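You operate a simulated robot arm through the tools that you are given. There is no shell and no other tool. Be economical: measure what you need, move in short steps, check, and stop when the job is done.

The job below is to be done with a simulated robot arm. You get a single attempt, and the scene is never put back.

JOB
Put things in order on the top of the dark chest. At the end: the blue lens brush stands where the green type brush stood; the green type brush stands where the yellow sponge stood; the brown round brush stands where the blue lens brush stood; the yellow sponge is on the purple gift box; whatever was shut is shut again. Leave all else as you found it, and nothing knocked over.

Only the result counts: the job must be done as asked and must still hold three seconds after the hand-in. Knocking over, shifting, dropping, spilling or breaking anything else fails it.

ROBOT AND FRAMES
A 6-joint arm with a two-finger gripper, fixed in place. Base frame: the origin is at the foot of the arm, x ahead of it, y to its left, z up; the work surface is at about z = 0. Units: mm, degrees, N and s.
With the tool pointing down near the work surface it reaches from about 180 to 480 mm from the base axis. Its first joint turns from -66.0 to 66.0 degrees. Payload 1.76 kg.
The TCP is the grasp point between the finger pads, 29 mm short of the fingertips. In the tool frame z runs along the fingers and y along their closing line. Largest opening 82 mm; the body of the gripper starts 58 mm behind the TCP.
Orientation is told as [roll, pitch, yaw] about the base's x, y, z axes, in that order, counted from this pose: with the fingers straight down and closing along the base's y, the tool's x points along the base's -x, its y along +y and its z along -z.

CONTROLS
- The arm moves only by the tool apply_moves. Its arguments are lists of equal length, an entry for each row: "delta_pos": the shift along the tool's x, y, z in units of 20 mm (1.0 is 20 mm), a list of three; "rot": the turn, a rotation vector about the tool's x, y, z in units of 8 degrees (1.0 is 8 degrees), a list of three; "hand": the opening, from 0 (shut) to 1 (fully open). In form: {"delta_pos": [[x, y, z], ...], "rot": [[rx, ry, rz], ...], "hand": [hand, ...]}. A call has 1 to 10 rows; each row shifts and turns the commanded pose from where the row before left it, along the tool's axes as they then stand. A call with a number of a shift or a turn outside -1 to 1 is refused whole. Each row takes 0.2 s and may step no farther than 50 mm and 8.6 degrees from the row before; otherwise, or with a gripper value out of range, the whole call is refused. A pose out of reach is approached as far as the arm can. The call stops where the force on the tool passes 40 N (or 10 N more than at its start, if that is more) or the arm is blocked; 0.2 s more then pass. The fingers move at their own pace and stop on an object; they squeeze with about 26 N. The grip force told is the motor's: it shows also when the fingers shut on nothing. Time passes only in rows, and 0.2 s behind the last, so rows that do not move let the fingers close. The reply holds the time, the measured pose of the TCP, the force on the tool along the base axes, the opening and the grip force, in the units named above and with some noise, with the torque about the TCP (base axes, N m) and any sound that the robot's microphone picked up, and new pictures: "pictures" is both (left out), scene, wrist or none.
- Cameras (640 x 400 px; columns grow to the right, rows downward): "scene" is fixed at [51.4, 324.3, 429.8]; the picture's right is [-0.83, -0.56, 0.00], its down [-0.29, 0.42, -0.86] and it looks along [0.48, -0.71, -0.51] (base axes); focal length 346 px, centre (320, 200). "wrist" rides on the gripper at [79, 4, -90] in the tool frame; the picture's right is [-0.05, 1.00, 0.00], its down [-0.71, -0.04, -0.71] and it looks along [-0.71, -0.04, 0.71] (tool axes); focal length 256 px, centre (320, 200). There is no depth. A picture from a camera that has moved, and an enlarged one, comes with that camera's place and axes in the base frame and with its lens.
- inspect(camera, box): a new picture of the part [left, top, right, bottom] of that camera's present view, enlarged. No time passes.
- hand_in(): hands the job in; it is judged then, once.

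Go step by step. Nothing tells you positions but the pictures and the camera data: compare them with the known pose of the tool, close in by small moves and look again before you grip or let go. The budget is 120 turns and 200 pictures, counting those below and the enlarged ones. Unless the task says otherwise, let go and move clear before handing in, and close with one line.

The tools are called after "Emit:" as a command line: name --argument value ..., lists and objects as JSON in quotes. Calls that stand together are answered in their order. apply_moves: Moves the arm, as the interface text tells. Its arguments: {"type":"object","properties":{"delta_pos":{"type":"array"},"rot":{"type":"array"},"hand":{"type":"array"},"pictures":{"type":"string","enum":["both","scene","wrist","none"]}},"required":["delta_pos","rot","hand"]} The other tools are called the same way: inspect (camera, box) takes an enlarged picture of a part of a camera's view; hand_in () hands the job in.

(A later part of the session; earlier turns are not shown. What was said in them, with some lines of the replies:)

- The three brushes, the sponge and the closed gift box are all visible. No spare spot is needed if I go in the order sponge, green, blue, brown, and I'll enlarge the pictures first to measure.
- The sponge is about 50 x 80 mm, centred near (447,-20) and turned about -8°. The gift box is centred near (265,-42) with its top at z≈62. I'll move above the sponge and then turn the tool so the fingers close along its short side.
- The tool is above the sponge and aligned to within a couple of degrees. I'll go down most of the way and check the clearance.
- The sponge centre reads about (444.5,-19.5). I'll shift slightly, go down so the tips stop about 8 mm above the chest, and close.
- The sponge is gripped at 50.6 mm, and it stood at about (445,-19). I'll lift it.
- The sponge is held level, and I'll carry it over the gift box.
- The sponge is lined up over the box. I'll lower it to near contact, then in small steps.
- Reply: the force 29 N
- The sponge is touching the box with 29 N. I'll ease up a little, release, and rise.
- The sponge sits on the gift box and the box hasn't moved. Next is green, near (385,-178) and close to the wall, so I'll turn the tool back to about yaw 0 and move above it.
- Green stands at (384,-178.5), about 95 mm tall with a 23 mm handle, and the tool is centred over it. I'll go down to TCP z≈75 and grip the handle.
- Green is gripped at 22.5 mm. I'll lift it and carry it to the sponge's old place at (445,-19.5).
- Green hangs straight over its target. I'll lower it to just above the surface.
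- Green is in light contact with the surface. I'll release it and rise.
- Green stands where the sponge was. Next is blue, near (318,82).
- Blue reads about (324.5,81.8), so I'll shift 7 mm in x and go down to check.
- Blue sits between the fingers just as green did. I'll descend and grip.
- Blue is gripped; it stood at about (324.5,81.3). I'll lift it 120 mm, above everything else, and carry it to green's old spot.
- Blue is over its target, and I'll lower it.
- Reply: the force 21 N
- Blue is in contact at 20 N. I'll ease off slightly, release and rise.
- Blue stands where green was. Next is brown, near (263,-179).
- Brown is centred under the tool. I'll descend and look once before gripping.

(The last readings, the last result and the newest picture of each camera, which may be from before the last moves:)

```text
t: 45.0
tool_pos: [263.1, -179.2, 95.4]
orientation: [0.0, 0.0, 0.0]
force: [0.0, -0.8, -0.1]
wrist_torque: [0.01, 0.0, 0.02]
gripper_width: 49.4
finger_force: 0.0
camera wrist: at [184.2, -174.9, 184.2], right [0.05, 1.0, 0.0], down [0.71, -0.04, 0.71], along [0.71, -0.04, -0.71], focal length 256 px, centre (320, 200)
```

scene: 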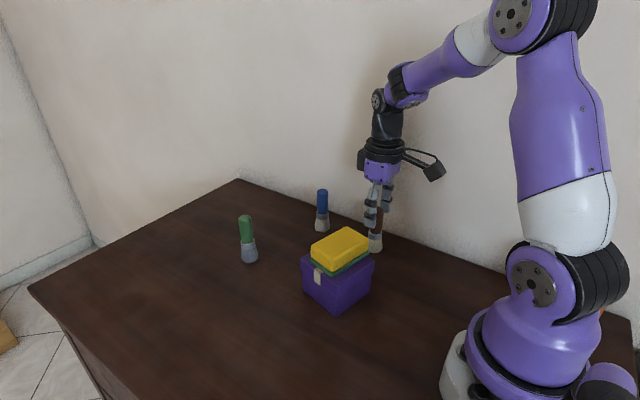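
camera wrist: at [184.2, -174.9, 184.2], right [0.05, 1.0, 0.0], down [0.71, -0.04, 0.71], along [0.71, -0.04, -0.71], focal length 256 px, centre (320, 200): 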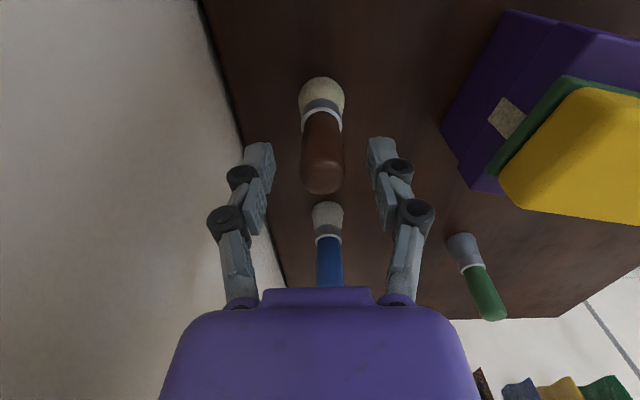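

Emit:
apply_moves --delta_pos '[[0, 0, 0.9], [0, 0, 0], [0, 0, 0], [0, 0, 0], [0, 0, 0], [0, 0, 0]]' --rot '[[0, 0, 0], [0, 0, 0], [0, 0, 0], [0, 0, 0], [0, 0, 0], [0, 0, 0]]' --hand '[0.6, 0.6, 0.35, 0.1, 0.1, 0.1]' --pictures "wrist"

```text
t: 46.4
tool_pos: [265.6, -179.8, 78.6]
orientation: [-0.1, 0.0, 0.0]
force: [-0.7, 0.7, -0.2]
wrist_torque: [0.0, 0.0, -0.02]
gripper_width: 21.8
finger_force: 25.9
camera wrist: at [185.0, -175.4, 166.9], right [0.05, 1.0, 0.0], down [0.71, -0.04, 0.71], along [0.71, -0.04, -0.71], focal length 256 px, centre (320, 200)
```

wrist: 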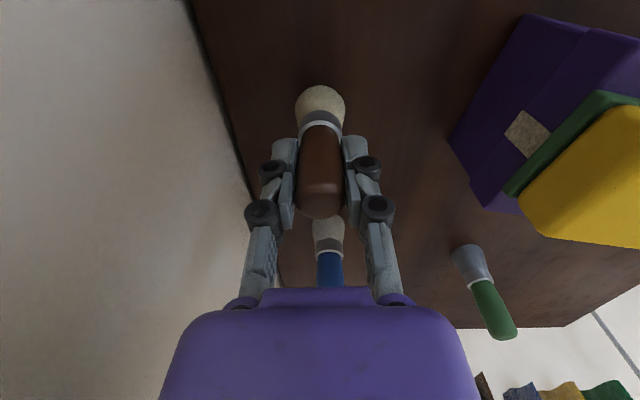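

Brown is gripped. I'll lift it 130 mm so it clears the sponge and carry it to blue's old place.

Emit:
apply_moves --delta_pos '[[0, 0, -0.5], [0, 0, -1], [0, 0, -1], [0, 0, -1], [0, 0, -1], [0, 0, -1], [0, 0, -1]]' --rot '[[0, 0, 0], [0, 0, 0], [0, 0, 0], [0, 0, 0], [0, 0, 0], [0, 0, 0], [0, 0, 0]]' --hand '[0.1, 0.1, 0.1, 0.1, 0.1, 0.1, 0.1]' --pictures "scene"

Emit:
apply_moves --delta_pos '[[-0.2319, 0.9992, 0], [-0.2319, 0.9992, 0], [-0.2319, 0.9992, 0], [-0.2319, 0.9992, 0], [-0.2319, 0.9992, 0], [-0.2319, 0.9992, 0], [-0.2319, 0.9992, 0]]' --rot '[[0, 0, 0], [0, 0, 0], [0, 0, 0], [0, 0, 0], [0, 0, 0], [0, 0, 0], [0, 0, 0]]' --hand '[0.1, 0.1, 0.1, 0.1, 0.1, 0.1, 0.1]' --pictures "none"

Emit:
apply_moves --delta_pos '[[-0.2319, 0.9992, 0], [-0.2319, 0.9992, 0], [-0.2319, 0.9992, 0], [-0.2319, 0.9992, 0], [-0.2319, 0.9992, 0], [-0.2319, 0.9992, 0], [0, 0, 1], [0, 0, 1], [0, 0, 1]]' --rot '[[0, 0, 0], [0, 0, 0], [0, 0, 0], [0, 0, 0], [0, 0, 0], [0, 0, 0], [0, 0, 0], [0, 0, 0], [0, 0, 0]]' --hand '[0.1, 0.1, 0.1, 0.1, 0.1, 0.1, 0.1, 0.1, 0.1]'

```text
t: 48.0
tool_pos: [265.9, -180.7, 207.6]
orientation: [0.1, 0.0, 0.0]
force: [-0.6, 0.3, -0.6]
wrist_torque: [0.04, 0.02, 0.0]
gripper_width: 22.0
finger_force: 25.6
```

scene: 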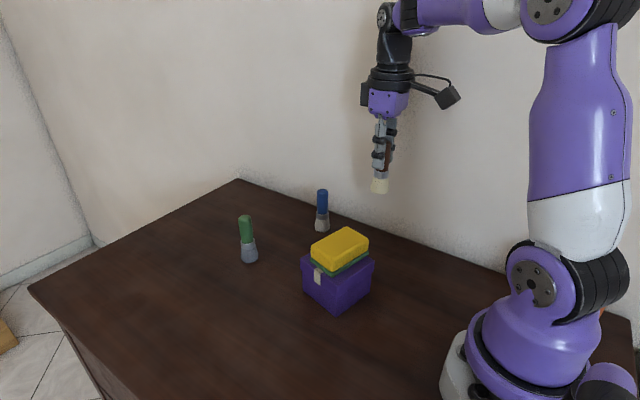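

```text
t: 49.6
tool_pos: [297.2, -39.1, 208.3]
orientation: [-0.1, 0.0, 0.1]
force: [0.2, -0.3, -0.9]
wrist_torque: [0.02, 0.04, -0.01]
gripper_width: 21.9
finger_force: 26.6
```

```text
t: 51.6
tool_pos: [323.7, 83.4, 147.3]
orientation: [0.2, 0.0, 0.0]
force: [0.0, -0.1, -0.5]
wrist_torque: [0.06, 0.0, 0.0]
gripper_width: 21.4
finger_force: 26.3
camera wrist: at [243.8, 86.6, 236.2], right [0.05, 1.0, 0.0], down [0.71, -0.04, 0.71], along [0.71, -0.04, -0.71], focal length 256 px, centre (320, 200)
```

scene: 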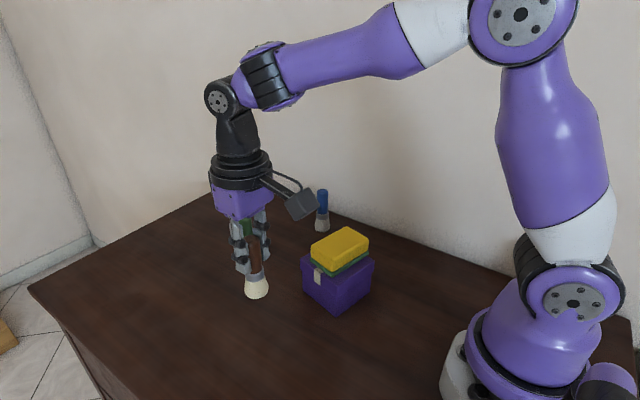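
wrist: 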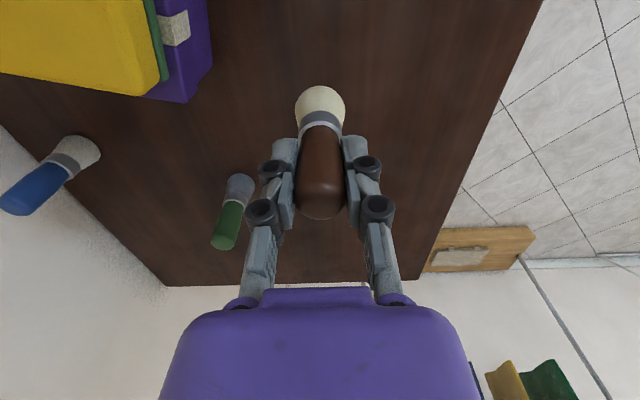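

Brown is over its target, and I'll lower it the same way.

Emit:
apply_moves --delta_pos '[[0, 0, 0.9], [0, 0, 0.9], [0, 0, 0.9], [0, 0, 0.5], [0, 0, 0.15]]' --rot '[[0, 0, 0], [0, 0, 0], [0, 0, 0], [0, 0, 0], [0, 0, 0]]' --hand '[0.1, 0.1, 0.1, 0.1, 0.1]' --pictures "none"

Emit:
apply_moves --delta_pos '[[0, 0, 0.05], [0, 0, 0]]' --rot '[[0, 0, 0], [0, 0, 0]]' --hand '[0.1, 0.1]' --pictures "none"

```text
t: 52.8
tool_pos: [323.3, 81.7, 79.3]
orientation: [0.1, 0.0, 0.0]
force: [0.1, 0.6, 0.0]
wrist_torque: [0.01, -0.01, 0.0]
gripper_width: 21.8
finger_force: 25.7
```

```text
t: 53.4
tool_pos: [323.4, 81.0, 77.1]
orientation: [0.1, -0.1, 0.1]
force: [-0.5, 0.6, -0.5]
wrist_torque: [0.02, -0.02, 0.02]
gripper_width: 21.8
finger_force: 25.7
```

Emit:
apply_moves --delta_pos '[[0, 0, 0.035], [0, 0, 0]]' --rot '[[0, 0, 0], [0, 0, 0]]' --hand '[0.1, 0.1]' --pictures "none"

```text
t: 54.0
tool_pos: [323.5, 82.2, 77.8]
orientation: [0.0, 0.0, -0.1]
force: [0.3, -0.5, -0.9]
wrist_torque: [-0.01, 0.01, 0.03]
gripper_width: 22.0
finger_force: 25.7
```

Emit:
apply_moves --delta_pos '[[0, 0, 0.035], [0, 0, 0]]' --rot '[[0, 0, 0], [0, 0, 0]]' --hand '[0.1, 0.1]' --pictures "none"

```text
t: 54.6
tool_pos: [324.1, 80.7, 78.3]
orientation: [0.1, 0.0, 0.2]
force: [-4.8, -0.9, 12.3]
wrist_torque: [-0.02, 0.38, 0.01]
gripper_width: 21.6
finger_force: 25.2
```

Brown is in contact. I'll release it and rise.

Emit:
apply_moves --delta_pos '[[0, 0, -0.02], [0, 0, 0], [0, 0, 0], [0, 0, 0], [0, 0, 0], [0, 0, -0.6], [0, 0, -1], [0, 0, -1], [0, 0, -1], [0, 0, -1]]' --rot '[[0, 0, 0], [0, 0, 0], [0, 0, 0], [0, 0, 0], [0, 0, 0], [0, 0, 0], [0, 0, 0], [0, 0, 0], [0, 0, 0], [0, 0, 0]]' --hand '[0.1, 0.1, 0.35, 0.5, 0.6, 0.6, 0.6, 0.6, 0.6, 0.6]'

Emit:
inspect --camera "scene" --box '[210, 180, 390, 340]'

```text
t: 56.8
tool_pos: [323.0, 81.2, 170.4]
orientation: [0.0, -0.1, -0.1]
force: [0.1, -0.3, -0.2]
wrist_torque: [0.05, -0.02, -0.01]
gripper_width: 49.4
finger_force: 0.0
camera wrist: at [243.9, 86.0, 259.9], right [0.05, 1.0, 0.0], down [0.71, -0.04, 0.71], along [0.71, -0.04, -0.71], focal length 256 px, centre (320, 200)
```

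scene: 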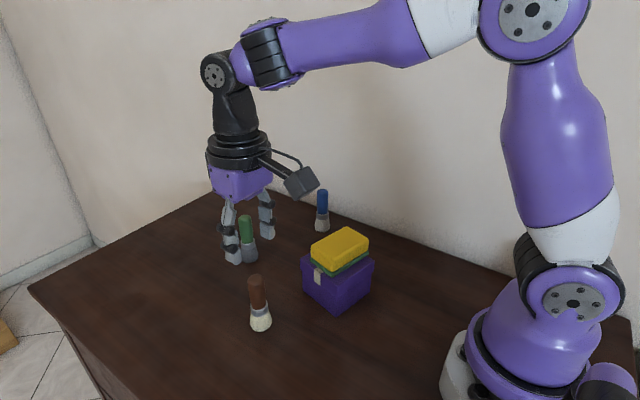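
wrist: 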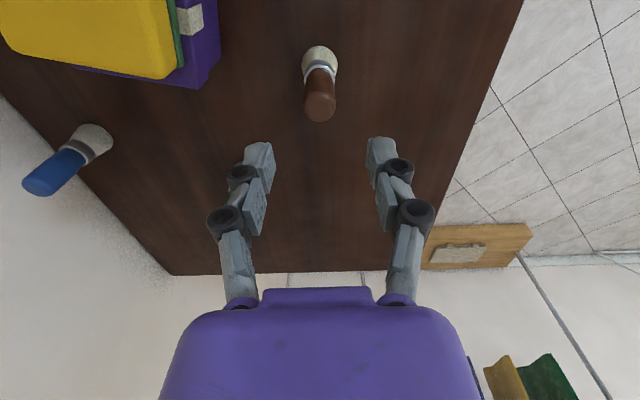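

```text
2.50 times, centred on (300, 260) of scene
camera zoom: at [51.4, 324.3, 429.8], right [-0.83, -0.56, 0.0], down [-0.29, 0.42, -0.86], along [0.48, -0.71, -0.51], focal length 864 px, centre (370, 50)
```

zoom: 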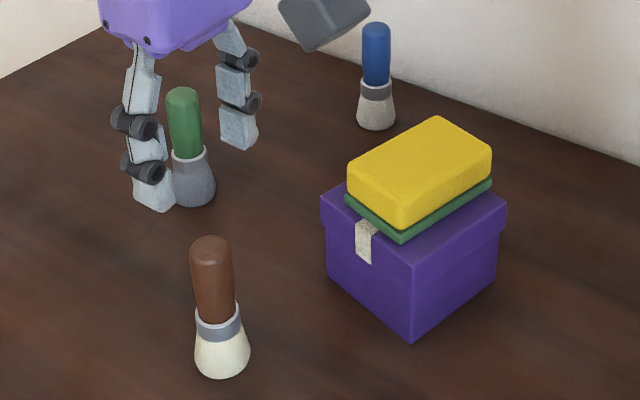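

All the brushes and the sponge are standing where they should be, matching the original spots in the pictures. The gift box is unmoved and shut, and the gripper is clear, so I'm handing in.

Emit:
hand_in

```text
The job is handed in.
```

The sponge is on the gift box, the green, blue and brown brushes stand in their new places, and the box stayed shut and unmoved.
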